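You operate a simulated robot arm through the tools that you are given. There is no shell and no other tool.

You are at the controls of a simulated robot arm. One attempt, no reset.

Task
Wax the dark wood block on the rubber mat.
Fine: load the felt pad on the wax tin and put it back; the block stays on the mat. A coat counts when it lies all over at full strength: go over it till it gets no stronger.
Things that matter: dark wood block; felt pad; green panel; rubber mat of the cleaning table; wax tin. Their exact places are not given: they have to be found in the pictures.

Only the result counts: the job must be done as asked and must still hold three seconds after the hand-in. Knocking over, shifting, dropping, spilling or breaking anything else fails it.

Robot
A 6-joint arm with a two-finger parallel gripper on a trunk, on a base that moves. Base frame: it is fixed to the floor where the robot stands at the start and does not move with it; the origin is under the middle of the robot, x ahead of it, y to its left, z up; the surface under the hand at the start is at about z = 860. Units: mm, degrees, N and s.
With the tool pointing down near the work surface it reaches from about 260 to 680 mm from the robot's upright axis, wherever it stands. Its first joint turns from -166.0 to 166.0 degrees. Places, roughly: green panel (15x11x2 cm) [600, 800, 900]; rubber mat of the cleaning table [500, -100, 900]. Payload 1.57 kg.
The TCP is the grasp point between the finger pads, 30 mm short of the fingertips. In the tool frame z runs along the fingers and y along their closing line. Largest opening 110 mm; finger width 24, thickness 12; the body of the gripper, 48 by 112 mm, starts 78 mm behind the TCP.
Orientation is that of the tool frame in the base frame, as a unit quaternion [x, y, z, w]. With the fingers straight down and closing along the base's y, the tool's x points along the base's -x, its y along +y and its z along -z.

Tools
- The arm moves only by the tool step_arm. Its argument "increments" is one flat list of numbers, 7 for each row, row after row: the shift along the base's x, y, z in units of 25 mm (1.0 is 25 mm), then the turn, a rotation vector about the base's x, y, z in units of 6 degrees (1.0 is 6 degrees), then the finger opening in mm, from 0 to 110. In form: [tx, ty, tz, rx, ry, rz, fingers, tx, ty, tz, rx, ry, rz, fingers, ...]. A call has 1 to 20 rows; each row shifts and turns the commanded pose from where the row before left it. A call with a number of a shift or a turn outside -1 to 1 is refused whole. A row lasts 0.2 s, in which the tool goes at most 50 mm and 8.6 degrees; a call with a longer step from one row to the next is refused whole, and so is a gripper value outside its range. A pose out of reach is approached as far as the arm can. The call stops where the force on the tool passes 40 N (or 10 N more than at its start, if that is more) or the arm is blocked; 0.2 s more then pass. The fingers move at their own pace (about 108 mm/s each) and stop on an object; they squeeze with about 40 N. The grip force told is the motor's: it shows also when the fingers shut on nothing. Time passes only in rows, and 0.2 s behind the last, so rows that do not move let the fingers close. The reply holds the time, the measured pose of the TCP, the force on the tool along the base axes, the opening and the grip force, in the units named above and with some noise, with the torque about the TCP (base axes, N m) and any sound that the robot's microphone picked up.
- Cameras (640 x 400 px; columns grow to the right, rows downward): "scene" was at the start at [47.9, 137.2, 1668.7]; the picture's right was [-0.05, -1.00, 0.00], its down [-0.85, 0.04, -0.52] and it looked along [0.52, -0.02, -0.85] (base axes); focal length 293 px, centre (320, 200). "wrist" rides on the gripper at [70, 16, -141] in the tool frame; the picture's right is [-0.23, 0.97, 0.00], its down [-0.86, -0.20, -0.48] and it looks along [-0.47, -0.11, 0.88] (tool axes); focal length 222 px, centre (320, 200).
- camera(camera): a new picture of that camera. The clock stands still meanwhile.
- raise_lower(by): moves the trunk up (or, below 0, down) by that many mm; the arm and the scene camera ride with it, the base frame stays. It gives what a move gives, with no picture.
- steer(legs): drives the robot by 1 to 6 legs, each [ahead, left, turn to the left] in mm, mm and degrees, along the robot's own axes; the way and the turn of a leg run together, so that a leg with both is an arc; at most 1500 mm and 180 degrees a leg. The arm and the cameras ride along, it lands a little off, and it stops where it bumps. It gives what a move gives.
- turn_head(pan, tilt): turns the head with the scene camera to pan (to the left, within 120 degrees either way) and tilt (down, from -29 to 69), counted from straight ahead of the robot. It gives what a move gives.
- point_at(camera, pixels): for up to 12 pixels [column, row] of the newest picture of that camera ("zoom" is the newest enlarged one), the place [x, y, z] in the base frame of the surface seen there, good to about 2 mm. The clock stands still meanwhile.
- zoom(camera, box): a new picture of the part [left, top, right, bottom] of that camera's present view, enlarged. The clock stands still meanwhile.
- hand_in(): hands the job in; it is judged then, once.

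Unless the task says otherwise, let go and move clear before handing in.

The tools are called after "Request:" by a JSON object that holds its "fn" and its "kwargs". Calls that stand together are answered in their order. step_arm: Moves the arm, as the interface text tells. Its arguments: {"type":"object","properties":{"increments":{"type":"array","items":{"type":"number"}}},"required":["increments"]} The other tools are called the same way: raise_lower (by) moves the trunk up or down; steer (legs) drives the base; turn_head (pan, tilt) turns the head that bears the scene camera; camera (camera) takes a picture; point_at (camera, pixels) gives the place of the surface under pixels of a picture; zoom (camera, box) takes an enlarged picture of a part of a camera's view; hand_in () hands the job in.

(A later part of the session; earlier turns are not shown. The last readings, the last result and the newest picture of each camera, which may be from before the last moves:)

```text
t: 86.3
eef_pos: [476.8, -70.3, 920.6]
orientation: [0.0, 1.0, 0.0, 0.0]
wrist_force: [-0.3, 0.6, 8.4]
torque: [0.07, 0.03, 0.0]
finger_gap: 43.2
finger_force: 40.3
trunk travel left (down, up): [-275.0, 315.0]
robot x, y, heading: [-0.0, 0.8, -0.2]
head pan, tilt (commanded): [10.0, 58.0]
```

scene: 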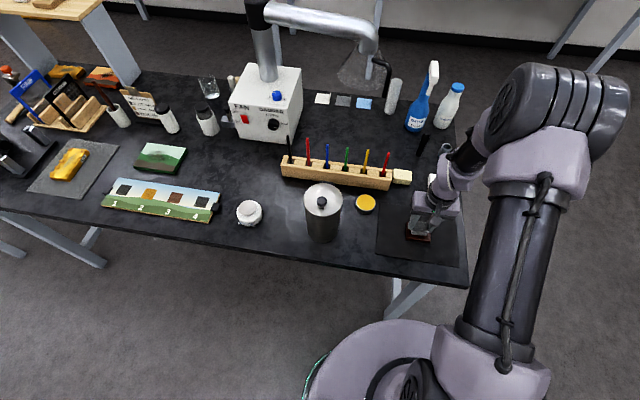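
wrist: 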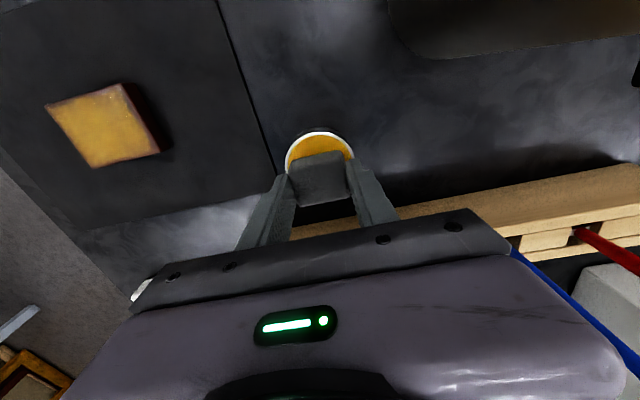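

Press a bit more and run the wide raster again (±20 mm in x, ±27 mm in y).

Request:
{"fn": "step_arm", "kwargs": {"increments": [0, 0, -0.016, 0, 0, 0, 25, -0.4, 0, 0, 0, 0, 0, 25, -0.4, 0, 0, 0, 0, 0, 25, 0, 0.54, 0, 0, 0, 0, 25, 0, 0.54, 0, 0, 0, 0, 25, 0, -0.54, 0, 0, 0, 0, 25, 0, -0.54, 0, 0, 0, 0, 25, 0, -0.54, 0, 0, 0, 0, 25, 0, -0.54, 0, 0, 0, 0, 25]}}

Request:
{"fn": "camera", "kwargs": {"camera": "wrist"}}

```text
t: 88.3
eef_pos: [457.1, -96.6, 920.8]
orientation: [0.0, 1.0, 0.0, 0.0]
wrist_force: [-0.1, 0.0, -1.3]
torque: [0.0, 0.01, 0.01]
finger_gap: 43.1
finger_force: 39.7
trunk travel left (down, up): [-275.0, 315.0]
robot x, y, heading: [1.8, -0.1, 0.1]
head pan, tilt (commanded): [10.0, 58.0]
```

```text
taken
```

wrist: 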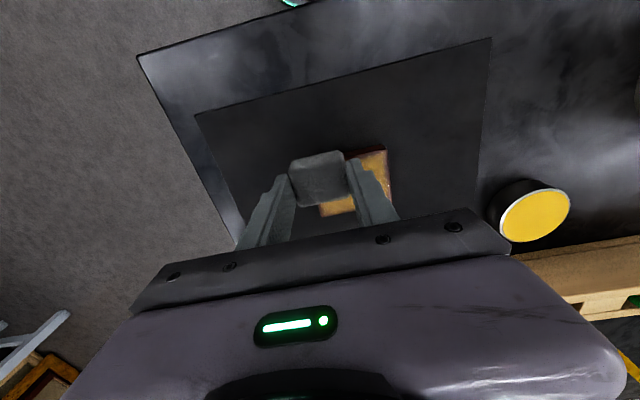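

Contact is lost at this near corner (force 0). I'll lower a bit here and go over the near edge again with contact.

Request:
{"fn": "step_arm", "kwargs": {"increments": [0, 0, -0.03, 0, 0, 0, 25, 0, 0, 0, 0, 0, 0, 25]}}

```text
t: 88.9
eef_pos: [458.1, -95.5, 918.8]
orientation: [0.0, 1.0, 0.0, 0.001]
wrist_force: [0.1, -1.7, 8.2]
torque: [0.05, -0.02, 0.0]
finger_gap: 43.1
finger_force: 40.1
trunk travel left (down, up): [-275.0, 315.0]
robot x, y, heading: [1.1, 0.3, 0.0]
head pan, tilt (commanded): [10.0, 58.0]
```

Request:
{"fn": "step_arm", "kwargs": {"increments": [0, 0, -0.016, 0, 0, 0, 25, 0, 0.54, 0, 0, 0, 0, 25, 0, 0.54, 0, 0, 0, 0, 25, 0, 0.54, 0, 0, 0, 0, 25, 0, 0.54, 0, 0, 0, 0, 25]}}

Request:
{"fn": "step_arm", "kwargs": {"increments": [0, -0.54, 0, 0, 0, 0, 25, 0, -0.54, 0, 0, 0, 0, 25, 0, -0.54, 0, 0, 0, 0, 25, 0, -0.54, 0, 0, 0, 0, 25]}}

```text
t: 90.1
eef_pos: [454.7, -44.2, 918.3]
orientation: [0.0, 1.0, 0.001, 0.001]
wrist_force: [0.6, -17.7, 28.9]
torque: [-0.94, -0.19, -0.11]
finger_gap: 43.1
finger_force: 39.9
trunk travel left (down, up): [-275.0, 315.0]
robot x, y, heading: [-2.4, -1.4, -0.1]
head pan, tilt (commanded): [10.0, 58.0]
```

```text
t: 91.1
eef_pos: [455.1, -96.7, 919.5]
orientation: [0.0, 1.0, -0.001, 0.0]
wrist_force: [-2.3, 8.7, 15.7]
torque: [0.5, -0.01, 0.08]
finger_gap: 43.0
finger_force: 39.7
trunk travel left (down, up): [-275.0, 315.0]
robot x, y, heading: [-0.7, 2.6, -0.0]
head pan, tilt (commanded): [10.0, 58.0]
```

Contact restored (16–29 N). Continue the raster over the middle and the far edge.

Request:
{"fn": "step_arm", "kwargs": {"increments": [0.4, 0, 0, 0, 0, 0, 25, 0, 0.54, 0, 0, 0, 0, 25, 0, 0.54, 0, 0, 0, 0, 25, 0, 0.54, 0, 0, 0, 0, 25, 0, 0.54, 0, 0, 0, 0, 25]}}

Request:
{"fn": "step_arm", "kwargs": {"increments": [0.4, 0, 0, 0, 0, 0, 25, 0, -0.54, 0, 0, 0, 0, 25, 0, -0.54, 0, 0, 0, 0, 25, 0, -0.54, 0, 0, 0, 0, 25, 0, -0.54, 0, 0, 0, 0, 25]}}

Request:
{"fn": "step_arm", "kwargs": {"increments": [0.4, 0, 0, 0, 0, 0, 25, 0, 0.54, 0, 0, 0, 0, 25, 0, 0.54, 0, 0, 0, 0, 25, 0, 0.54, 0, 0, 0, 0, 25, 0, 0.54, 0, 0, 0, 0, 25]}}

Request:
{"fn": "step_arm", "kwargs": {"increments": [0.4, 0, 0, 0, 0, 0, 25, 0, -0.54, 0, 0, 0, 0, 25, 0, -0.54, 0, 0, 0, 0, 25, 0, -0.54, 0, 0, 0, 0, 25, 0, -0.54, 0, 0, 0, 0, 25]}}

Request:
{"fn": "step_arm", "kwargs": {"increments": [0, 0.54, 0, 0, 0, 0, 25, 0, 0.54, 0, 0, 0, 0, 25, 0, 0.54, 0, 0, 0, 0, 25, 0, 0.54, 0, 0, 0, 0, 25]}}

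Request:
{"fn": "camera", "kwargs": {"camera": "wrist"}}

```text
t: 92.3
eef_pos: [465.7, -44.0, 918.8]
orientation: [0.0, 1.0, 0.0, 0.0]
wrist_force: [-0.4, -8.7, 16.6]
torque: [-0.5, 0.04, 0.01]
finger_gap: 43.2
finger_force: 39.6
trunk travel left (down, up): [-275.0, 315.0]
robot x, y, heading: [-1.0, 0.0, 0.1]
head pan, tilt (commanded): [10.0, 58.0]
```

```text
t: 93.5
eef_pos: [476.1, -95.9, 919.1]
orientation: [0.0, 1.0, 0.0, 0.001]
wrist_force: [0.0, 7.7, 13.1]
torque: [0.47, 0.04, 0.01]
finger_gap: 43.1
finger_force: 39.8
trunk travel left (down, up): [-275.0, 315.0]
robot x, y, heading: [-2.2, -0.7, -0.1]
head pan, tilt (commanded): [10.0, 58.0]
```

```text
t: 94.7
eef_pos: [487.1, -42.0, 919.4]
orientation: [0.0, 1.0, 0.0, 0.0]
wrist_force: [0.3, -5.8, 11.0]
torque: [-0.3, -0.01, 0.02]
finger_gap: 43.1
finger_force: 39.8
trunk travel left (down, up): [-275.0, 315.0]
robot x, y, heading: [-3.2, -1.3, 0.1]
head pan, tilt (commanded): [10.0, 58.0]
```

```text
t: 95.9
eef_pos: [498.2, -97.0, 919.0]
orientation: [0.0, 1.0, 0.001, 0.0]
wrist_force: [-0.2, 6.1, 9.7]
torque: [0.35, 0.06, -0.02]
finger_gap: 43.7
finger_force: 39.8
trunk travel left (down, up): [-275.0, 315.0]
robot x, y, heading: [-1.1, -0.8, 0.0]
head pan, tilt (commanded): [10.0, 58.0]
```

```text
t: 96.9
eef_pos: [496.4, -43.4, 918.3]
orientation: [0.0, 1.0, 0.0, 0.001]
wrist_force: [1.0, -17.2, 26.1]
torque: [-0.87, 0.12, 0.08]
finger_gap: 43.2
finger_force: 40.1
trunk travel left (down, up): [-275.0, 315.0]
robot x, y, heading: [-2.4, 2.8, 0.1]
head pan, tilt (commanded): [10.0, 58.0]
```

```text
taken
```

wrist: 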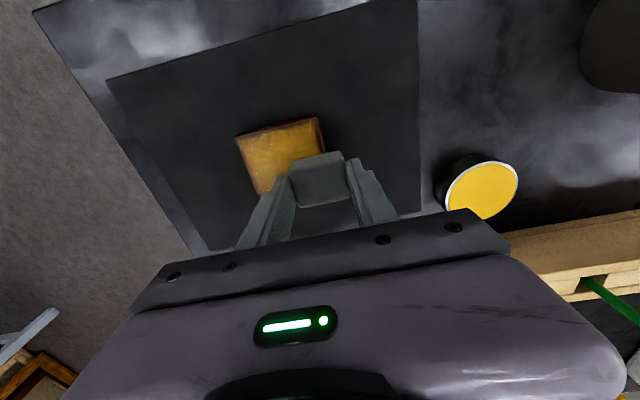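

Good full contact on the whole raster. I'll lift and compare the coat again.

Request:
{"fn": "step_arm", "kwargs": {"increments": [0, 0, 0.2, 0, 0, 0, 25, 0, 0, 1, 0, 0, 0, 25, 0.5, 0, 1, 0, 0, 0, 25, 1, 0, 0.4, 0, 0, 0, 25, 0.8, 0, 0, 0, 0, 0, 25, 0, 0, 0, 0, 0, 0, 25]}}

Request:
{"fn": "camera", "kwargs": {"camera": "wrist"}}

Request:
{"fn": "zoom", "kwargs": {"camera": "wrist", "box": [220, 30, 340, 135]}}

Request:
{"fn": "zoom", "kwargs": {"camera": "scene", "box": [400, 215, 445, 250]}}

```text
t: 98.3
eef_pos: [553.8, -43.1, 982.7]
orientation: [0.001, 1.0, 0.0, -0.001]
wrist_force: [-0.2, -0.6, 1.1]
torque: [-0.03, -0.02, -0.03]
finger_gap: 43.2
finger_force: 40.1
trunk travel left (down, up): [-275.0, 315.0]
robot x, y, heading: [2.5, 1.6, 0.4]
head pan, tilt (commanded): [10.0, 58.0]
```

```text
taken
```

wrist: 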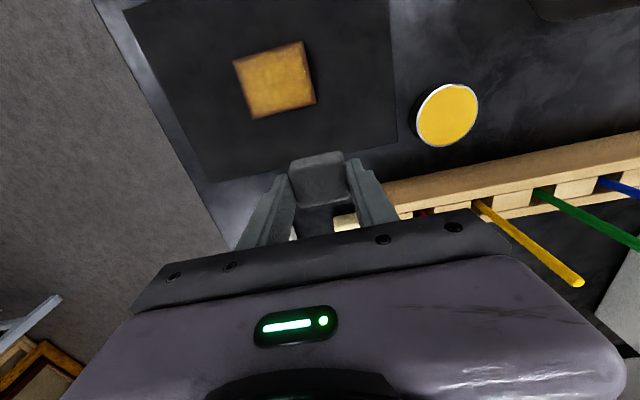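

```text
3.81 times, centred on (280, 82) of wrist
```

zoom: 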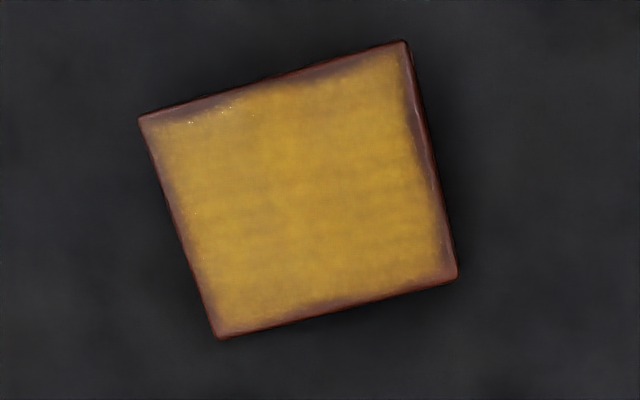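

```text
11.43 times, centred on (422, 232) of scene
```

zoom: 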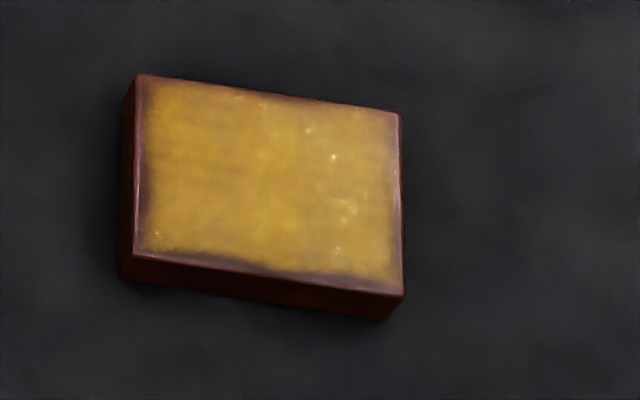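

The inside looks more opaque and even now; the rim looks unchanged from before, so it seems to be how the rounded edge is drawn. To be sure of full strength I'll reload once more and go over it again, then compare.

Request:
{"fn": "step_arm", "kwargs": {"increments": [-0.023, 0.5, 0, 0, 0, 0, 25, -0.023, 1, 0, 0, 0, 0, 25, -0.023, 1, 0, 0, 0, 0, 25, -0.023, 1, 0, 0, 0, 0, 25, -0.023, 1, 0, 0, 0, 0, 25, -0.023, 1, 0, 0, 0, 0, 25, 0, 0.02, 0, 0, 0, 0, 25, 0, 0, 0, 0, 0, 0, 25, 0, 0, -0.9, 0, 0, 0, 25, 0, 0, -0.9, 0, 0, 0, 25, 0, 0, -0.4, 0, 0, 0, 25, 0, 0, -0.16, 0, 0, 0, 25, 0, 0, 0, 0, 0, 0, 25]}}

Request:
{"fn": "camera", "kwargs": {"camera": "wrist"}}

```text
t: 101.1
eef_pos: [551.3, 95.1, 923.7]
orientation: [0.0, 1.0, 0.0, 0.0]
wrist_force: [-0.2, -0.4, -0.5]
torque: [-0.03, 0.04, -0.01]
finger_gap: 43.2
finger_force: 40.0
trunk travel left (down, up): [-275.0, 315.0]
robot x, y, heading: [0.9, 1.2, -0.1]
head pan, tilt (commanded): [10.0, 58.0]
```

```text
taken
```

wrist: 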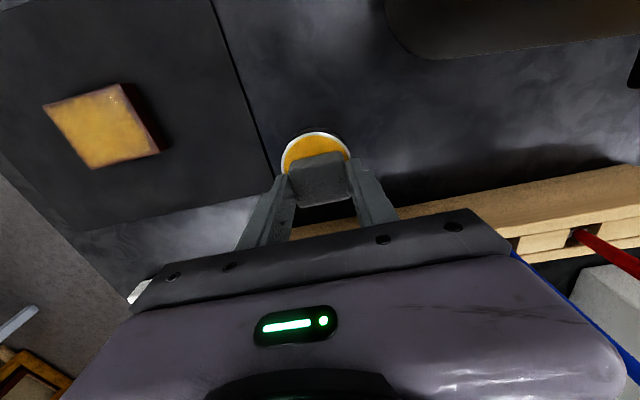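

Pad is a bit beyond the tin's centre in x, so I'll shift −2 mm and press down.

Request:
{"fn": "step_arm", "kwargs": {"increments": [-0.08, 0, 0, 0, 0, 0, 25, 0, 0, -0.04, 0, 0, 0, 25, 0, 0, -0.03, 0, 0, 0, 25, 0, 0, 0, 0, 0, 0, 25]}}

Request:
{"fn": "step_arm", "kwargs": {"increments": [0, 0, -0.02, 0, 0, 0, 25, 0, 0, 0, 0, 0, 0, 25]}}

```text
t: 102.1
eef_pos: [548.5, 95.2, 922.2]
orientation: [0.0, 1.0, -0.001, 0.0]
wrist_force: [0.8, 0.4, 1.5]
torque: [0.01, -0.08, -0.01]
finger_gap: 43.4
finger_force: 39.7
trunk travel left (down, up): [-275.0, 315.0]
robot x, y, heading: [0.1, 2.8, -0.1]
head pan, tilt (commanded): [10.0, 58.0]
```

```text
t: 102.7
eef_pos: [548.4, 94.0, 922.1]
orientation: [0.0, 1.0, -0.001, 0.0]
wrist_force: [0.9, 0.1, 7.0]
torque: [0.02, -0.01, 0.03]
finger_gap: 43.3
finger_force: 39.8
trunk travel left (down, up): [-275.0, 315.0]
robot x, y, heading: [4.0, 1.7, -0.1]
head pan, tilt (commanded): [10.0, 58.0]
```

Request:
{"fn": "step_arm", "kwargs": {"increments": [0, 0, -0.02, 0, 0, 0, 25, 0, 0, 0, 0, 0, 0, 25, 0, 0, 0, 0, 0, 0, 25, 0, 0, 0, 0, 0, 0, 25, 0, 0, 0, 0, 0, 0, 25, 0, 0, 0, 0, 0, 0, 25]}}

Request:
{"fn": "step_arm", "kwargs": {"increments": [0, 0, 0.1, 0, 0, 0, 25, 0, 0, 0.7, 0, 0, 0, 25, 0, 0, 0.8, 0, 0, 0, 25, -0.407, -0.94, 0, 0, 0, 0, 25, -0.407, -0.94, 0, 0, 0, 0, 25, -0.407, -0.94, 0, 0, 0, 0, 25, -0.407, -0.94, 0, 0, 0, 0, 25, -0.407, -0.94, 0, 0, 0, 0, 25, -0.407, -0.94, 0, 0, 0, 0, 25, -0.407, -0.94, 0, 0, 0, 0, 25, 0, 0, 0, 0, 0, 0, 25, 0, 0, -0.8, 0, 0, 0, 25, 0, 0, -0.7, 0, 0, 0, 25, 0, 0, -0.2, 0, 0, 0, 25, 0, 0, 0, 0, 0, 0, 25]}}

Request:
{"fn": "camera", "kwargs": {"camera": "wrist"}}

```text
t: 104.1
eef_pos: [547.9, 95.4, 921.3]
orientation: [-0.001, 1.0, 0.0, 0.0]
wrist_force: [2.5, 0.1, 17.5]
torque: [0.0, -0.16, 0.03]
finger_gap: 43.0
finger_force: 40.1
trunk travel left (down, up): [-275.0, 315.0]
robot x, y, heading: [2.5, 0.0, 0.1]
head pan, tilt (commanded): [10.0, 58.0]
```

```text
t: 107.3
eef_pos: [477.0, -68.9, 919.4]
orientation: [0.0, 1.0, 0.0, 0.001]
wrist_force: [2.7, 0.8, 10.1]
torque: [0.05, -0.06, -0.04]
finger_gap: 43.2
finger_force: 40.5
trunk travel left (down, up): [-275.0, 315.0]
robot x, y, heading: [2.9, -0.6, 0.1]
head pan, tilt (commanded): [10.0, 58.0]
```

```text
taken
```

wrist: 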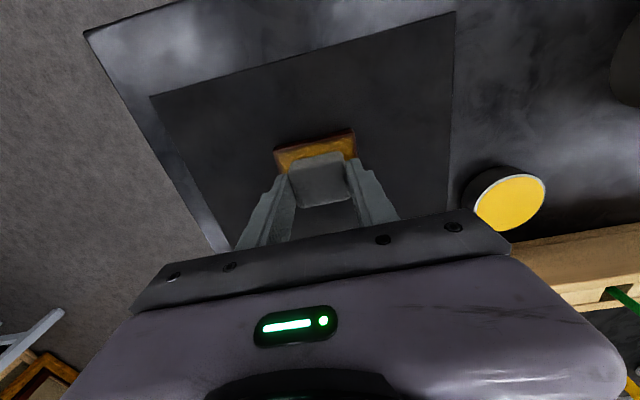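

In contact at 10 N. This time I'll stroke along x (across the grain lines) over the whole face, pressing 0.4 mm more.

Request:
{"fn": "step_arm", "kwargs": {"increments": [0, 0, -0.016, 0, 0, 0, 25, 0, 0.54, 0, 0, 0, 0, 25, 0, 0.54, 0, 0, 0, 0, 25, 0.4, 0, 0, 0, 0, 0, 25, 0.4, 0, 0, 0, 0, 0, 25]}}

Request:
{"fn": "step_arm", "kwargs": {"increments": [-0.4, 0, 0, 0, 0, 0, 25, -0.4, 0, 0, 0, 0, 0, 25, -0.4, 0, 0, 0, 0, 0, 25, -0.4, 0, 0, 0, 0, 0, 25]}}

```text
t: 108.5
eef_pos: [496.0, -40.4, 918.2]
orientation: [0.0, 1.0, 0.0, 0.0]
wrist_force: [-9.1, 3.0, 12.3]
torque: [0.0, 0.32, -0.07]
finger_gap: 43.3
finger_force: 40.2
trunk travel left (down, up): [-275.0, 315.0]
robot x, y, heading: [-0.8, 2.2, 0.1]
head pan, tilt (commanded): [10.0, 58.0]
```

```text
t: 109.5
eef_pos: [458.3, -42.5, 919.3]
orientation: [0.0, 1.0, 0.0, 0.001]
wrist_force: [10.3, 1.0, 16.5]
torque: [-0.09, -0.62, 0.07]
finger_gap: 43.2
finger_force: 39.6
trunk travel left (down, up): [-275.0, 315.0]
robot x, y, heading: [-3.3, -0.2, -0.0]
head pan, tilt (commanded): [10.0, 58.0]
```

Request:
{"fn": "step_arm", "kwargs": {"increments": [0, -0.54, 0, 0, 0, 0, 25, 0.4, 0, 0, 0, 0, 0, 25, 0.4, 0, 0, 0, 0, 0, 25, 0.4, 0, 0, 0, 0, 0, 25, 0.4, 0, 0, 0, 0, 0, 25]}}

Request:
{"fn": "step_arm", "kwargs": {"increments": [0, -0.54, 0, 0, 0, 0, 25, -0.4, 0, 0, 0, 0, 0, 25, -0.4, 0, 0, 0, 0, 0, 25, -0.4, 0, 0, 0, 0, 0, 25, -0.4, 0, 0, 0, 0, 0, 25]}}

Request:
{"fn": "step_arm", "kwargs": {"increments": [0, -0.54, 0, 0, 0, 0, 25, 0.4, 0, 0, 0, 0, 0, 25, 0.4, 0, 0, 0, 0, 0, 25, 0.4, 0, 0, 0, 0, 0, 25, 0.4, 0, 0, 0, 0, 0, 25]}}

Request:
{"fn": "step_arm", "kwargs": {"increments": [0, -0.54, 0, 0, 0, 0, 25, -0.4, 0, 0, 0, 0, 0, 25, -0.4, 0, 0, 0, 0, 0, 25, -0.4, 0, 0, 0, 0, 0, 25, -0.4, 0, 0, 0, 0, 0, 25]}}

Request:
{"fn": "camera", "kwargs": {"camera": "wrist"}}

```text
t: 110.7
eef_pos: [496.0, -57.7, 917.5]
orientation: [0.0, 1.0, 0.0, 0.0]
wrist_force: [-6.5, 0.6, 10.5]
torque: [0.05, 0.32, 0.0]
finger_gap: 43.4
finger_force: 40.5
trunk travel left (down, up): [-275.0, 315.0]
robot x, y, heading: [-2.7, 4.8, -0.1]
head pan, tilt (commanded): [10.0, 58.0]
```

```text
t: 111.9
eef_pos: [458.4, -69.5, 917.3]
orientation: [0.0, 1.0, 0.0, 0.001]
wrist_force: [11.0, -1.1, 17.3]
torque: [0.03, -0.61, -0.05]
finger_gap: 43.2
finger_force: 40.1
trunk travel left (down, up): [-275.0, 315.0]
robot x, y, heading: [-1.0, 1.0, -0.1]
head pan, tilt (commanded): [10.0, 58.0]
```

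```text
t: 113.1
eef_pos: [498.8, -82.4, 918.8]
orientation: [-0.001, 1.0, -0.001, 0.0]
wrist_force: [-0.2, 0.4, 0.3]
torque: [0.02, -0.03, 0.0]
finger_gap: 43.0
finger_force: 40.1
trunk travel left (down, up): [-275.0, 315.0]
robot x, y, heading: [-0.4, -1.7, 0.1]
head pan, tilt (commanded): [10.0, 58.0]
```

```text
t: 114.3
eef_pos: [457.9, -97.6, 920.3]
orientation: [0.0, 1.0, 0.0, 0.0]
wrist_force: [0.6, 0.2, 0.4]
torque: [-0.03, 0.01, 0.01]
finger_gap: 43.0
finger_force: 40.4
trunk travel left (down, up): [-275.0, 315.0]
robot x, y, heading: [-1.8, 1.0, 0.1]
head pan, tilt (commanded): [10.0, 58.0]
```

```text
taken
```

wrist: 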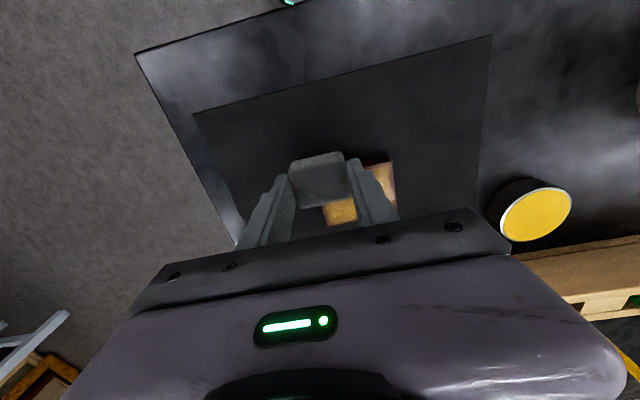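

The last two strokes lost contact. I'll lower to regain it and redo these strokes.

Request:
{"fn": "step_arm", "kwargs": {"increments": [0, 0, -0.03, 0, 0, 0, 25, 0, 0, 0, 0, 0, 0, 25]}}

Request:
{"fn": "step_arm", "kwargs": {"increments": [0, 0, -0.016, 0, 0, 0, 25, 0, 0, 0, 0, 0, 0, 25]}}

```text
t: 114.9
eef_pos: [457.9, -95.8, 918.2]
orientation: [0.001, 1.0, 0.0, 0.001]
wrist_force: [-0.7, -0.6, -0.6]
torque: [0.01, -0.02, 0.02]
finger_gap: 43.1
finger_force: 40.4
trunk travel left (down, up): [-275.0, 315.0]
robot x, y, heading: [0.4, -2.4, 0.1]
head pan, tilt (commanded): [10.0, 58.0]
```

```text
t: 115.5
eef_pos: [457.5, -95.6, 917.5]
orientation: [-0.001, 1.0, 0.0, 0.001]
wrist_force: [1.4, -1.4, 4.9]
torque: [0.0, -0.12, -0.04]
finger_gap: 43.4
finger_force: 40.3
trunk travel left (down, up): [-275.0, 315.0]
robot x, y, heading: [-0.6, -5.6, -0.2]
head pan, tilt (commanded): [10.0, 58.0]
```

Request:
{"fn": "step_arm", "kwargs": {"increments": [0, 0, -0.02, 0, 0, 0, 25, 0.4, 0, 0, 0, 0, 0, 25, 0.4, 0, 0, 0, 0, 0, 25, 0.4, 0, 0, 0, 0, 0, 25, 0.4, 0, 0, 0, 0, 0, 25]}}

Request:
{"fn": "step_arm", "kwargs": {"increments": [-0.4, 0, 0, 0, 0, 0, 25, -0.4, 0, 0, 0, 0, 0, 25, -0.4, 0, 0, 0, 0, 0, 25, -0.4, 0, 0, 0, 0, 0, 25]}}

Request:
{"fn": "step_arm", "kwargs": {"increments": [0, 0.54, 0, 0, 0, 0, 25, 0.4, 0, 0, 0, 0, 0, 25, 0.4, 0, 0, 0, 0, 0, 25, 0.4, 0, 0, 0, 0, 0, 25, 0.4, 0, 0, 0, 0, 0, 25]}}

Request:
{"fn": "camera", "kwargs": {"camera": "wrist"}}

```text
t: 116.7
eef_pos: [497.6, -97.2, 918.1]
orientation: [0.0, 1.0, 0.0, 0.001]
wrist_force: [-6.9, 0.3, 10.4]
torque: [0.12, 0.35, 0.05]
finger_gap: 43.1
finger_force: 40.1
trunk travel left (down, up): [-275.0, 315.0]
robot x, y, heading: [0.8, -2.1, 0.1]
head pan, tilt (commanded): [10.0, 58.0]
```

```text
t: 117.7
eef_pos: [463.3, -96.6, 919.2]
orientation: [0.0, 1.0, -0.001, 0.003]
wrist_force: [1.3, 0.7, 9.3]
torque: [0.09, -0.07, -0.02]
finger_gap: 43.4
finger_force: 39.9
trunk travel left (down, up): [-275.0, 315.0]
robot x, y, heading: [3.4, -1.2, 0.2]
head pan, tilt (commanded): [10.0, 58.0]
stopped in row 4: the force on the tool passed its limit at 40 N (the readings are from after the stop); the commanded pose is now the measured one
```

```text
t: 118.9
eef_pos: [502.8, -84.7, 917.3]
orientation: [0.0, 1.0, 0.0, 0.003]
wrist_force: [-0.2, -0.5, 0.4]
torque: [0.01, 0.04, -0.01]
finger_gap: 43.2
finger_force: 39.9
trunk travel left (down, up): [-275.0, 315.0]
robot x, y, heading: [2.4, -0.6, 0.1]
head pan, tilt (commanded): [10.0, 58.0]
```

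```text
taken
```

wrist: 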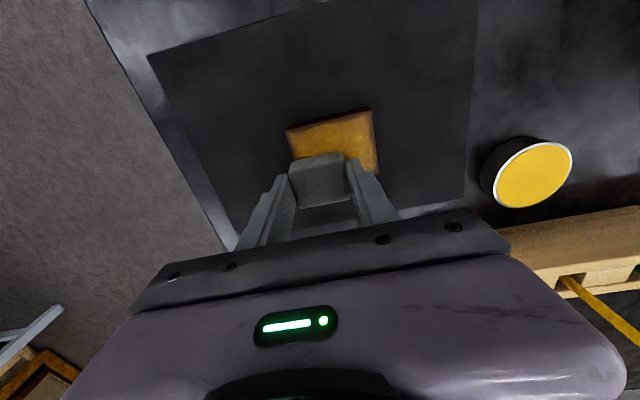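

One stroke ran to the 40 N limit and stopped; now no contact. I'll lift and inspect the pad's seat in the grip and the coat.

Request:
{"fn": "step_arm", "kwargs": {"increments": [0, 0, 0.2, 0, 0, 0, 25, 0, 0, 1, 0, 0, 0, 25, 0.5, 0, 1, 0, 0, 0, 25, 1, 0, 0.4, 0, 0, 0, 25, 0.6, 0, 0, 0, 0, 0, 25, 0, 0, 0, 0, 0, 0, 25]}}

Request:
{"fn": "camera", "kwargs": {"camera": "wrist"}}

Request:
{"fn": "zoom", "kwargs": {"camera": "wrist", "box": [260, 15, 380, 120]}}

Request:
{"fn": "zoom", "kwargs": {"camera": "scene", "box": [395, 215, 440, 250]}}

Request:
{"fn": "zoom", "kwargs": {"camera": "scene", "box": [400, 150, 480, 220]}}

```text
t: 120.3
eef_pos: [555.2, -83.2, 984.6]
orientation: [0.0, 1.0, -0.001, 0.002]
wrist_force: [0.3, 0.7, 0.2]
torque: [0.01, -0.01, 0.02]
finger_gap: 43.3
finger_force: 39.5
trunk travel left (down, up): [-275.0, 315.0]
robot x, y, heading: [0.9, 3.2, -0.0]
head pan, tilt (commanded): [10.0, 58.0]
```

```text
taken
```

wrist: 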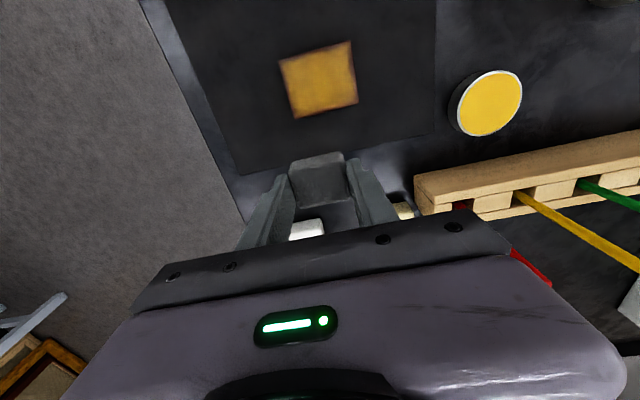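

```text
3.81 times, centred on (320, 68) of wrist
```

zoom: 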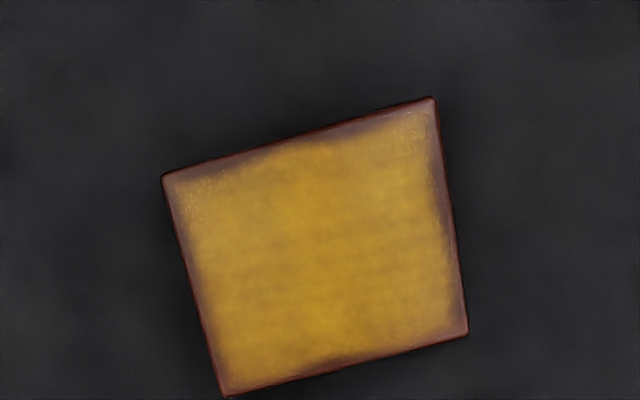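

```text
11.43 times, centred on (418, 232) of scene
```

zoom: 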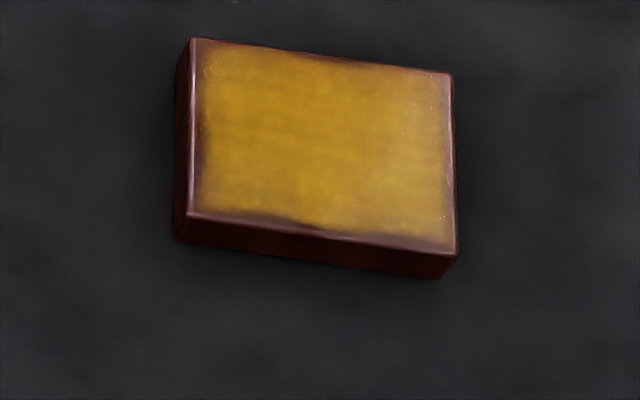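

```text
5.71 times, centred on (440, 185) of scene
```

zoom: 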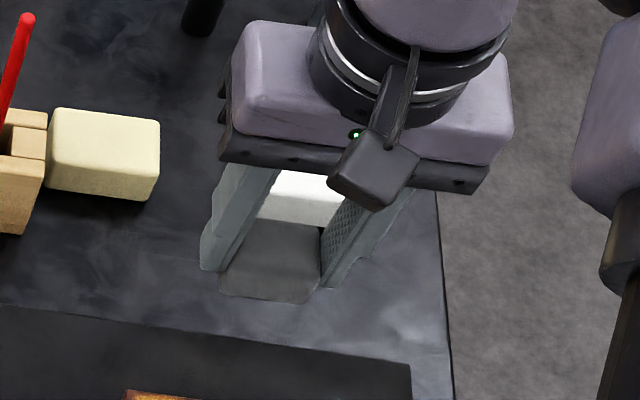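

The coat looks the same gold as after the previous pass, and the block is still well on the mat. To be certain of the strength at places where contact was lost, I'll reload once more and do one more full pass with y strokes only.

Request:
{"fn": "step_arm", "kwargs": {"increments": [-0.035, 0.5, 0, 0, 0, 0, 25, -0.035, 0.95, 0, 0, 0, 0, 25, -0.035, 0.95, 0, 0, 0, 0, 25, -0.035, 0.95, 0, 0, 0, 0, 25, -0.035, 0.95, 0, 0, 0, 0, 25, -0.035, 0.95, 0, 0, 0, 0, 25, -0.035, 0.95, 0, 0, 0, 0, 25, 0, 0.93, 0, 0, 0, 0, 25, 0, 0, 0, 0, 0, 0, 25, 0, 0, -0.9, 0, 0, 0, 25, 0, 0, -0.9, 0, 0, 0, 25, 0, 0, -0.4, 0, 0, 0, 25, 0, 0, 0, 0, 0, 0, 25]}}

Request:
{"fn": "camera", "kwargs": {"camera": "wrist"}}

```text
t: 123.1
eef_pos: [548.2, 94.5, 929.1]
orientation: [0.001, 1.0, 0.0, 0.003]
wrist_force: [0.2, 1.1, -0.5]
torque: [-0.01, -0.02, -0.01]
finger_gap: 43.1
finger_force: 39.7
trunk travel left (down, up): [-275.0, 315.0]
robot x, y, heading: [0.2, 0.5, -0.1]
head pan, tilt (commanded): [10.0, 58.0]
```

```text
taken
```

wrist: 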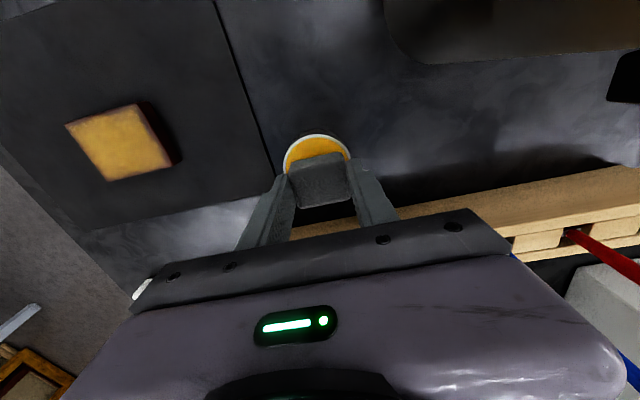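

Over the tin. The tool got a tilt of about 0.3° from the stop; I'll cancel it and lower to the wax.

Request:
{"fn": "step_arm", "kwargs": {"increments": [0, 0, 0, 0, 0.05, 0, 25, 0, 0, -0.12, 0, 0, 0, 25, 0, 0, -0.08, 0, 0, 0, 25, 0, 0, 0, 0, 0, 0, 25]}}

Request:
{"fn": "step_arm", "kwargs": {"increments": [0, 0, -0.03, 0, 0, 0, 25, 0, 0, 0, 0, 0, 0, 25]}}

```text
t: 124.1
eef_pos: [547.1, 93.8, 923.3]
orientation: [0.001, 1.0, -0.001, 0.0]
wrist_force: [0.0, 0.4, 0.3]
torque: [0.01, -0.06, -0.02]
finger_gap: 43.2
finger_force: 40.1
trunk travel left (down, up): [-275.0, 315.0]
robot x, y, heading: [-3.3, -0.9, 0.2]
head pan, tilt (commanded): [10.0, 58.0]
```

```text
t: 124.7
eef_pos: [548.2, 94.9, 922.1]
orientation: [0.0, 1.0, -0.001, 0.0]
wrist_force: [-0.4, 0.1, -1.0]
torque: [0.01, 0.0, -0.01]
finger_gap: 43.2
finger_force: 39.7
trunk travel left (down, up): [-275.0, 315.0]
robot x, y, heading: [-0.2, 0.6, -0.1]
head pan, tilt (commanded): [10.0, 58.0]
```

Request:
{"fn": "step_arm", "kwargs": {"increments": [0, 0, -0.03, 0, 0, 0, 25, 0, 0, 0, 0, 0, 0, 25]}}

Request:
{"fn": "step_arm", "kwargs": {"increments": [0, 0, -0.02, 0, 0, 0, 25, 0, 0, 0, 0, 0, 0, 25]}}

```text
t: 125.3
eef_pos: [549.0, 95.3, 921.1]
orientation: [0.0, 1.0, -0.001, 0.0]
wrist_force: [-0.9, 0.7, 3.1]
torque: [-0.01, 0.03, 0.03]
finger_gap: 43.1
finger_force: 40.2
trunk travel left (down, up): [-275.0, 315.0]
robot x, y, heading: [-3.2, -2.3, 0.1]
head pan, tilt (commanded): [10.0, 58.0]
```

```text
t: 125.9
eef_pos: [548.6, 94.4, 921.4]
orientation: [0.0, 1.0, -0.001, 0.001]
wrist_force: [0.3, 0.8, 11.2]
torque: [0.01, 0.04, 0.01]
finger_gap: 43.2
finger_force: 40.2
trunk travel left (down, up): [-275.0, 315.0]
robot x, y, heading: [-1.1, 1.1, -0.0]
head pan, tilt (commanded): [10.0, 58.0]
```

Contact at 11 N. Hold a second, lift, and measure where the block is now.

Request:
{"fn": "step_arm", "kwargs": {"increments": [0, 0, -0.01, 0, 0, 0, 25, 0, 0, 0, 0, 0, 0, 25, 0, 0, 0, 0, 0, 0, 25, 0, 0, 0, 0, 0, 0, 25, 0, 0, 0, 0, 0, 0, 25, 0, 0, 0.1, 0, 0, 0, 25, 0, 0, 0.7, 0, 0, 0, 25, 0, 0, 0.8, 0, 0, 0, 25, 0, 0, 0, 0, 0, 0, 25]}}

Request:
{"fn": "zoom", "kwargs": {"camera": "wrist", "box": [80, 70, 220, 180]}}

```text
t: 127.9
eef_pos: [548.0, 94.2, 959.7]
orientation: [-0.001, 1.0, -0.001, 0.0]
wrist_force: [0.1, 0.4, -1.0]
torque: [0.0, -0.01, 0.06]
finger_gap: 43.2
finger_force: 40.3
trunk travel left (down, up): [-275.0, 315.0]
robot x, y, heading: [-1.8, -0.9, 0.3]
head pan, tilt (commanded): [10.0, 58.0]
```

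```text
3.64 times, centred on (150, 125) of wrist
```

zoom: 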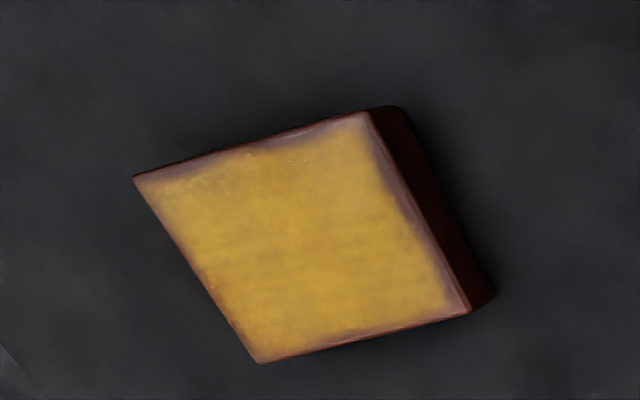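

Request:
{"fn": "point_at", "kwargs": {"camera": "zoom", "pixels": [[140, 178], [365, 116], [465, 308], [262, 358], [300, 240]]}}

```text
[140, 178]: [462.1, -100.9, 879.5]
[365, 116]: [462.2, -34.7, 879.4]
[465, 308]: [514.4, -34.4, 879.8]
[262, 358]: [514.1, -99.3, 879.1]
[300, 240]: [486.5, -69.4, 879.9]
```

The block's centre is now (488,−68), still well within the mat. I'll bring the pad there and lower.

Request:
{"fn": "step_arm", "kwargs": {"increments": [-0.339, -0.927, 0, 0, 0, 0, 25, -0.339, -0.927, 0, 0, 0, 0, 25, -0.339, -0.927, 0, 0, 0, 0, 25, -0.339, -0.927, 0, 0, 0, 0, 25, -0.339, -0.927, 0, 0, 0, 0, 25, -0.339, -0.927, 0, 0, 0, 0, 25, -0.339, -0.927, 0, 0, 0, 0, 25, 0, 0, 0, 0, 0, 0, 25, 0, 0, -0.8, 0, 0, 0, 25, 0, 0, -0.7, 0, 0, 0, 25, 0, 0, -0.2, 0, 0, 0, 25, 0, 0, 0, 0, 0, 0, 25]}}

Request:
{"fn": "step_arm", "kwargs": {"increments": [0, 0, -0.02, 0, 0, 0, 25, 0, 0, 0, 0, 0, 0, 25]}}

```text
t: 130.5
eef_pos: [488.0, -68.7, 918.6]
orientation: [0.0, 1.0, -0.001, 0.0]
wrist_force: [-0.1, -0.3, 0.3]
torque: [-0.01, 0.02, -0.02]
finger_gap: 42.9
finger_force: 40.2
trunk travel left (down, up): [-275.0, 315.0]
robot x, y, heading: [-0.2, 0.4, -0.1]
head pan, tilt (commanded): [10.0, 58.0]
```

```text
t: 131.1
eef_pos: [489.3, -68.0, 917.8]
orientation: [0.0, 1.0, -0.001, 0.001]
wrist_force: [0.4, -0.9, 5.2]
torque: [0.04, 0.02, 0.0]
finger_gap: 43.3
finger_force: 40.2
trunk travel left (down, up): [-275.0, 315.0]
robot x, y, heading: [1.4, -3.8, 0.1]
head pan, tilt (commanded): [10.0, 58.0]
```

Request:
{"fn": "step_arm", "kwargs": {"increments": [0, 0, -0.024, 0, 0, 0, 25, -0.36, 0, 0, 0, 0, 0, 25, -0.36, 0, 0, 0, 0, 0, 25, 0, 0.52, 0, 0, 0, 0, 25, 0, 0.52, 0, 0, 0, 0, 25]}}

Request:
{"fn": "step_arm", "kwargs": {"increments": [0, -0.52, 0, 0, 0, 0, 25, 0, -0.52, 0, 0, 0, 0, 25, 0, -0.52, 0, 0, 0, 0, 25, 0, -0.52, 0, 0, 0, 0, 25]}}

```text
t: 132.3
eef_pos: [467.6, -42.8, 915.8]
orientation: [0.001, 1.0, 0.0, 0.001]
wrist_force: [0.4, -15.6, 24.4]
torque: [-0.8, -0.16, -0.17]
finger_gap: 43.2
finger_force: 39.9
trunk travel left (down, up): [-275.0, 315.0]
robot x, y, heading: [-1.9, -2.1, -0.1]
head pan, tilt (commanded): [10.0, 58.0]
```

```text
t: 133.3
eef_pos: [469.1, -93.0, 916.8]
orientation: [-0.001, 1.0, -0.001, 0.0]
wrist_force: [-0.4, 10.6, 19.9]
torque: [0.61, -0.04, 0.05]
finger_gap: 43.5
finger_force: 40.7
trunk travel left (down, up): [-275.0, 315.0]
robot x, y, heading: [2.4, 0.9, 0.0]
head pan, tilt (commanded): [10.0, 58.0]
```

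Contact is good (20–24 N). Continuing over the rest, one stroke per call to watch the force.

Request:
{"fn": "step_arm", "kwargs": {"increments": [0.36, 0, 0, 0, 0, 0, 25, 0, 0.52, 0, 0, 0, 0, 25, 0, 0.52, 0, 0, 0, 0, 25, 0, 0.52, 0, 0, 0, 0, 25, 0, 0.52, 0, 0, 0, 0, 25]}}

Request:
{"fn": "step_arm", "kwargs": {"increments": [0.36, 0, 0, 0, 0, 0, 25, 0, -0.52, 0, 0, 0, 0, 25, 0, -0.52, 0, 0, 0, 0, 25, 0, -0.52, 0, 0, 0, 0, 25, 0, -0.52, 0, 0, 0, 0, 25]}}

Request:
{"fn": "step_arm", "kwargs": {"increments": [0.36, 0, 0, 0, 0, 0, 25, 0, 0.52, 0, 0, 0, 0, 25, 0, 0.52, 0, 0, 0, 0, 25, 0, 0.52, 0, 0, 0, 0, 25, 0, 0.52, 0, 0, 0, 0, 25]}}

Request:
{"fn": "step_arm", "kwargs": {"increments": [0.36, 0, 0, 0, 0, 0, 25, 0, -0.52, 0, 0, 0, 0, 25, 0, -0.52, 0, 0, 0, 0, 25, 0, -0.52, 0, 0, 0, 0, 25, 0, -0.52, 0, 0, 0, 0, 25]}}

Request:
{"fn": "step_arm", "kwargs": {"increments": [0, 0.52, 0, 0, 0, 0, 25, 0, 0.52, 0, 0, 0, 0, 25, 0, 0.52, 0, 0, 0, 0, 25, 0, 0.52, 0, 0, 0, 0, 25]}}

Request:
{"fn": "camera", "kwargs": {"camera": "wrist"}}

```text
t: 134.5
eef_pos: [479.1, -42.2, 917.1]
orientation: [0.0, 1.0, 0.0, 0.001]
wrist_force: [1.2, -12.2, 20.5]
torque: [-0.61, 0.01, -0.01]
finger_gap: 43.3
finger_force: 39.9
trunk travel left (down, up): [-275.0, 315.0]
robot x, y, heading: [3.2, -0.5, -0.0]
head pan, tilt (commanded): [10.0, 58.0]
```

```text
t: 135.7
eef_pos: [488.5, -92.5, 916.7]
orientation: [-0.001, 1.0, -0.002, 0.001]
wrist_force: [-0.1, 11.2, 18.1]
torque: [0.59, 0.03, -0.01]
finger_gap: 43.5
finger_force: 40.1
trunk travel left (down, up): [-275.0, 315.0]
robot x, y, heading: [3.7, -2.1, 0.1]
head pan, tilt (commanded): [10.0, 58.0]
```

```text
t: 136.9
eef_pos: [496.5, -42.0, 916.7]
orientation: [-0.001, 1.0, 0.001, -0.001]
wrist_force: [0.5, -6.8, 11.0]
torque: [-0.33, -0.03, -0.01]
finger_gap: 43.2
finger_force: 40.6
trunk travel left (down, up): [-275.0, 315.0]
robot x, y, heading: [-3.4, -4.3, 0.1]
head pan, tilt (commanded): [10.0, 58.0]
```

```text
t: 138.1
eef_pos: [507.7, -93.5, 915.9]
orientation: [0.0, 1.0, 0.0, 0.0]
wrist_force: [0.1, 8.6, 12.7]
torque: [0.42, 0.06, -0.08]
finger_gap: 43.4
finger_force: 40.1
trunk travel left (down, up): [-275.0, 315.0]
robot x, y, heading: [0.6, -0.3, 0.0]
head pan, tilt (commanded): [10.0, 58.0]
```

```text
t: 139.1
eef_pos: [507.8, -42.5, 916.6]
orientation: [-0.001, 1.0, -0.001, -0.001]
wrist_force: [-0.2, -2.5, 5.8]
torque: [-0.16, 0.06, 0.02]
finger_gap: 43.2
finger_force: 39.8
trunk travel left (down, up): [-275.0, 315.0]
robot x, y, heading: [2.7, 1.2, -0.0]
head pan, tilt (commanded): [10.0, 58.0]
```

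```text
taken
```

wrist: 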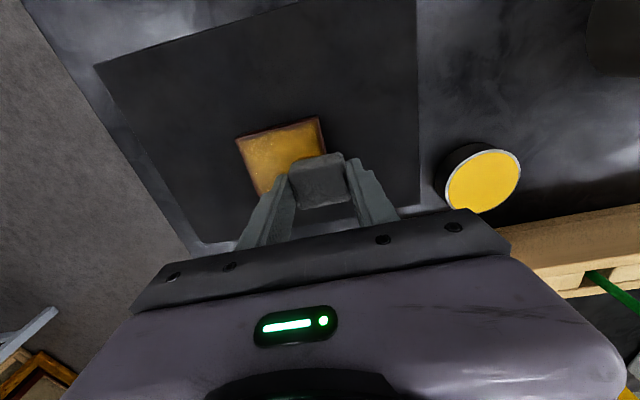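

Full contact on every stroke this time. I'll lift to the same viewing pose as before and compare.

Request:
{"fn": "step_arm", "kwargs": {"increments": [0, 0, 0.2, 0, 0, 0, 25, 0, 0, 1, 0, 0, 0, 25, 0.5, 0, 1, 0, 0, 0, 25, 0.7, -0.5, 0.4, 0, 0, 0, 25, 0.6, -0.8, 0, 0, 0, 0, 25, 0, -0.5, 0, 0, 0, 0, 25, 0, 0, 0, 0, 0, 0, 25]}}

Request:
{"fn": "camera", "kwargs": {"camera": "wrist"}}

Request:
{"fn": "zoom", "kwargs": {"camera": "wrist", "box": [260, 15, 380, 120]}}

Request:
{"fn": "zoom", "kwargs": {"camera": "scene", "box": [395, 210, 440, 245]}}

```text
t: 140.7
eef_pos: [552.7, -86.1, 982.2]
orientation: [0.0, 1.0, -0.001, 0.0]
wrist_force: [-0.3, -0.5, 0.4]
torque: [0.0, 0.03, -0.01]
finger_gap: 43.1
finger_force: 40.2
trunk travel left (down, up): [-275.0, 315.0]
robot x, y, heading: [2.2, 1.8, -0.2]
head pan, tilt (commanded): [10.0, 58.0]
```

```text
taken
```

wrist: 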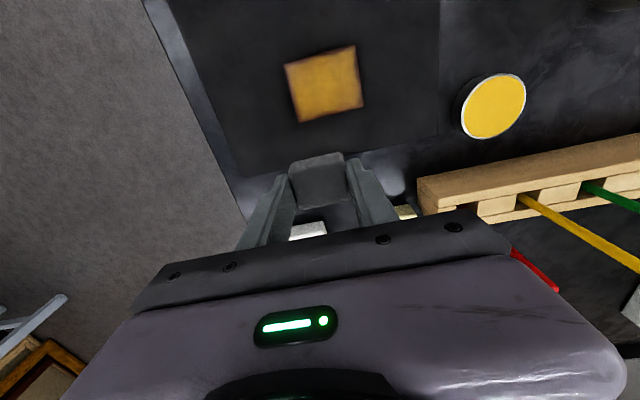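

```text
3.81 times, centred on (320, 68) of wrist
```

zoom: 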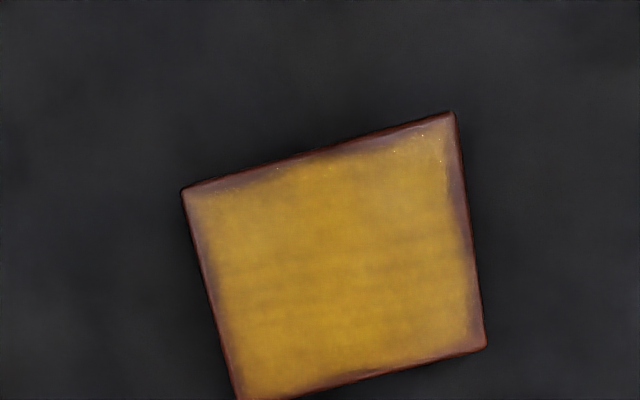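

```text
11.43 times, centred on (418, 228) of scene
```

zoom: 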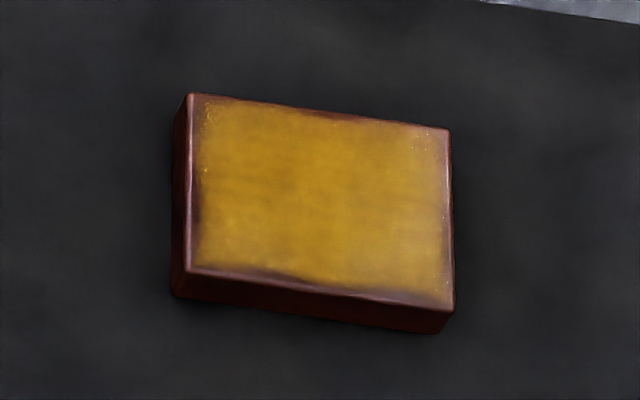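

The colour is the same as after the previous pass, so the inside has stopped getting stronger. The dark rim hasn't changed shape either; to be sure about it I'll measure the block and do one perimeter run with the pad centred almost over the edges.

Request:
{"fn": "point_at", "kwargs": {"camera": "wrist", "pixels": [[286, 66], [354, 46], [362, 104], [298, 121], [322, 82], [492, 107]]}}

Request:
{"fn": "zoom", "kwargs": {"camera": "wrist", "box": [270, 30, 380, 130]}}

```text
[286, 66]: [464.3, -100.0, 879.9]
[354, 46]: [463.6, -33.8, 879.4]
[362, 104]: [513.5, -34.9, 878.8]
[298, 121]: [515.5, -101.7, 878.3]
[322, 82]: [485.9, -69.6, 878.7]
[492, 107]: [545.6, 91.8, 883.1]
```

```text
4.00 times, centred on (325, 80) of wrist
```

zoom: 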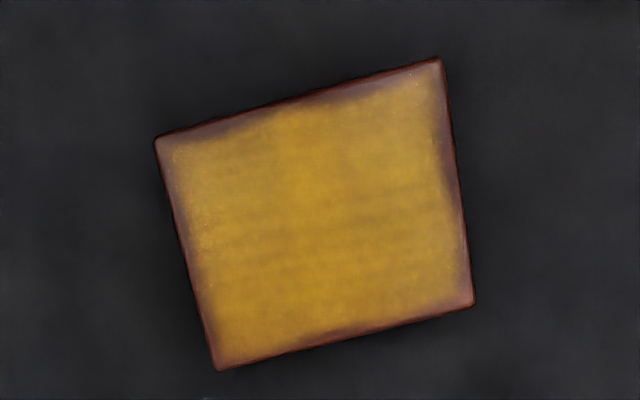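

I'll reload for this run: back to the tin.

Request:
{"fn": "step_arm", "kwargs": {"increments": [-0.02, 0.5, 0, 0, 0, 0, 25, -0.02, 0.96, 0, 0, 0, 0, 25, -0.02, 0.96, 0, 0, 0, 0, 25, -0.02, 0.96, 0, 0, 0, 0, 25, -0.02, 0.96, 0, 0, 0, 0, 25, -0.02, 0.96, 0, 0, 0, 0, 25, -0.02, 0.96, 0, 0, 0, 0, 25, 0, 0.96, 0, 0, 0, 0, 25, 0, 0, 0, 0, 0, 0, 25, 0, 0, -0.9, 0, 0, 0, 25, 0, 0, -0.9, 0, 0, 0, 25, 0, 0, -0.4, 0, 0, 0, 25, 0, 0, -0.08, 0, 0, 0, 25, 0, 0, 0, 0, 0, 0, 25]}}

Request:
{"fn": "camera", "kwargs": {"camera": "wrist"}}

```text
t: 143.7
eef_pos: [549.9, 94.2, 924.2]
orientation: [0.0, 1.0, -0.001, 0.0]
wrist_force: [-0.3, -0.1, -0.1]
torque: [0.0, 0.03, -0.01]
finger_gap: 43.4
finger_force: 40.5
trunk travel left (down, up): [-275.0, 315.0]
robot x, y, heading: [1.4, -1.1, 0.3]
head pan, tilt (commanded): [10.0, 58.0]
```

```text
taken
```

wrist: 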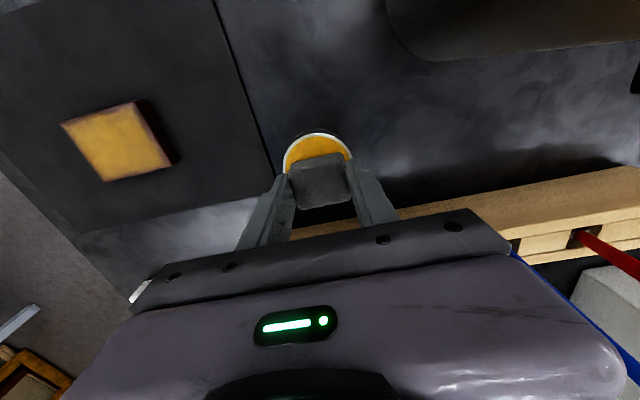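

Request:
{"fn": "step_arm", "kwargs": {"increments": [-0.04, 0, -0.06, 0, 0, 0, 25, 0, 0, -0.04, 0, 0, 0, 25, 0, 0, 0, 0, 0, 0, 25]}}

Request:
{"fn": "step_arm", "kwargs": {"increments": [0, 0, -0.03, 0, 0, 0, 25, 0, 0, 0, 0, 0, 0, 25]}}

Request:
{"fn": "step_arm", "kwargs": {"increments": [0, 0, -0.02, 0, 0, 0, 25, 0, 0, 0, 0, 0, 0, 25]}}

```text
t: 144.5
eef_pos: [547.4, 93.3, 922.8]
orientation: [0.001, 1.0, 0.0, 0.0]
wrist_force: [-0.2, -0.1, 0.6]
torque: [0.01, 0.01, -0.01]
finger_gap: 43.6
finger_force: 40.6
trunk travel left (down, up): [-275.0, 315.0]
robot x, y, heading: [1.8, 1.1, 0.1]
head pan, tilt (commanded): [10.0, 58.0]
```

```text
t: 145.1
eef_pos: [548.5, 93.8, 920.7]
orientation: [0.001, 1.0, -0.001, 0.0]
wrist_force: [-0.8, 0.0, -0.4]
torque: [0.01, -0.02, -0.03]
finger_gap: 43.2
finger_force: 39.4
trunk travel left (down, up): [-275.0, 315.0]
robot x, y, heading: [0.8, -0.6, 0.1]
head pan, tilt (commanded): [10.0, 58.0]
```

```text
t: 145.7
eef_pos: [548.1, 94.3, 920.0]
orientation: [-0.001, 1.0, -0.001, 0.0]
wrist_force: [-0.3, 0.8, -0.3]
torque: [-0.01, 0.0, 0.02]
finger_gap: 43.3
finger_force: 40.0
trunk travel left (down, up): [-275.0, 315.0]
robot x, y, heading: [-0.3, -0.5, -0.1]
head pan, tilt (commanded): [10.0, 58.0]
```

Request:
{"fn": "step_arm", "kwargs": {"increments": [0, 0, -0.03, 0, 0, 0, 25, 0, 0, 0, 0, 0, 0, 25]}}

Request:
{"fn": "step_arm", "kwargs": {"increments": [0, 0, -0.02, 0, 0, 0, 25, 0, 0, 0, 0, 0, 0, 25]}}

```text
t: 146.3
eef_pos: [547.4, 93.2, 920.7]
orientation: [0.0, 1.0, -0.002, 0.0]
wrist_force: [1.9, -0.7, 2.2]
torque: [0.05, -0.06, 0.01]
finger_gap: 43.0
finger_force: 40.3
trunk travel left (down, up): [-275.0, 315.0]
robot x, y, heading: [-0.1, 0.8, 0.1]
head pan, tilt (commanded): [10.0, 58.0]
```

```text
t: 146.9
eef_pos: [547.6, 93.2, 921.3]
orientation: [0.0, 1.0, -0.001, 0.001]
wrist_force: [-0.8, 1.0, 11.5]
torque: [0.07, 0.01, -0.03]
finger_gap: 43.0
finger_force: 40.0
trunk travel left (down, up): [-275.0, 315.0]
robot x, y, heading: [0.8, 2.1, -0.1]
head pan, tilt (commanded): [10.0, 58.0]
```

Loaded at 11.5 N. Hold, lift, and go to the block's centre.

Request:
{"fn": "step_arm", "kwargs": {"increments": [0, 0, 0, 0, 0, 0, 25, 0, 0, 0, 0, 0, 0, 25, 0, 0, 0, 0, 0, 0, 25, 0, 0, 0.1, 0, 0, 0, 25, 0, 0, 0.7, 0, 0, 0, 25, 0, 0, 0.8, 0, 0, 0, 25, -0.3326, -0.9217, 0, 0, 0, 0, 25, -0.3326, -0.9217, 0, 0, 0, 0, 25, -0.3326, -0.9217, 0, 0, 0, 0, 25, -0.3326, -0.9217, 0, 0, 0, 0, 25, -0.3326, -0.9217, 0, 0, 0, 0, 25, -0.3326, -0.9217, 0, 0, 0, 0, 25, -0.3326, -0.9217, 0, 0, 0, 0, 25, 0, 0, 0, 0, 0, 0, 25, 0, 0, -0.8, 0, 0, 0, 25, 0, 0, -0.7, 0, 0, 0, 25, 0, 0, -0.2, 0, 0, 0, 25, 0, 0, 0, 0, 0, 0, 25]}}

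Request:
{"fn": "step_arm", "kwargs": {"increments": [0, 0, -0.02, 0, 0, 0, 25, 0, 0, 0, 0, 0, 0, 25]}}

```text
t: 150.7
eef_pos: [489.0, -67.0, 916.2]
orientation: [0.0, 1.0, -0.001, 0.001]
wrist_force: [0.4, -0.1, 13.2]
torque: [0.04, -0.06, -0.03]
finger_gap: 43.4
finger_force: 40.5
trunk travel left (down, up): [-275.0, 315.0]
robot x, y, heading: [1.3, 1.5, 0.2]
head pan, tilt (commanded): [10.0, 58.0]
```

```text
t: 151.3
eef_pos: [488.6, -67.5, 915.6]
orientation: [0.0, 1.0, 0.0, 0.001]
wrist_force: [1.3, -0.6, 12.0]
torque: [-0.01, -0.09, 0.01]
finger_gap: 43.1
finger_force: 40.0
trunk travel left (down, up): [-275.0, 315.0]
robot x, y, heading: [1.7, -1.9, -0.1]
head pan, tilt (commanded): [10.0, 58.0]
```

12 N contact. Now the perimeter run: near edge first.

Request:
{"fn": "step_arm", "kwargs": {"increments": [-0.44, 0, 0, 0, 0, 0, 25, -0.44, 0, 0, 0, 0, 0, 25, 0, 0.56, 0, 0, 0, 0, 25, 0, 0.56, 0, 0, 0, 0, 25]}}

Request:
{"fn": "step_arm", "kwargs": {"increments": [0, -0.56, 0, 0, 0, 0, 25, 0, -0.56, 0, 0, 0, 0, 25, 0, -0.56, 0, 0, 0, 0, 25, 0, -0.56, 0, 0, 0, 0, 25]}}

```text
t: 152.3
eef_pos: [465.7, -39.0, 916.0]
orientation: [-0.001, 1.0, 0.0, 0.0]
wrist_force: [-1.2, -4.1, 8.1]
torque: [-0.22, -0.03, -0.04]
finger_gap: 43.3
finger_force: 40.2
trunk travel left (down, up): [-275.0, 315.0]
robot x, y, heading: [0.7, 2.6, -0.1]
head pan, tilt (commanded): [10.0, 58.0]
```

```text
t: 153.3
eef_pos: [467.7, -95.2, 916.9]
orientation: [0.0, 1.0, -0.001, -0.001]
wrist_force: [-0.5, 3.5, 5.4]
torque: [0.12, -0.01, 0.0]
finger_gap: 43.1
finger_force: 39.7
trunk travel left (down, up): [-275.0, 315.0]
robot x, y, heading: [-0.7, 1.3, -0.1]
head pan, tilt (commanded): [10.0, 58.0]
```

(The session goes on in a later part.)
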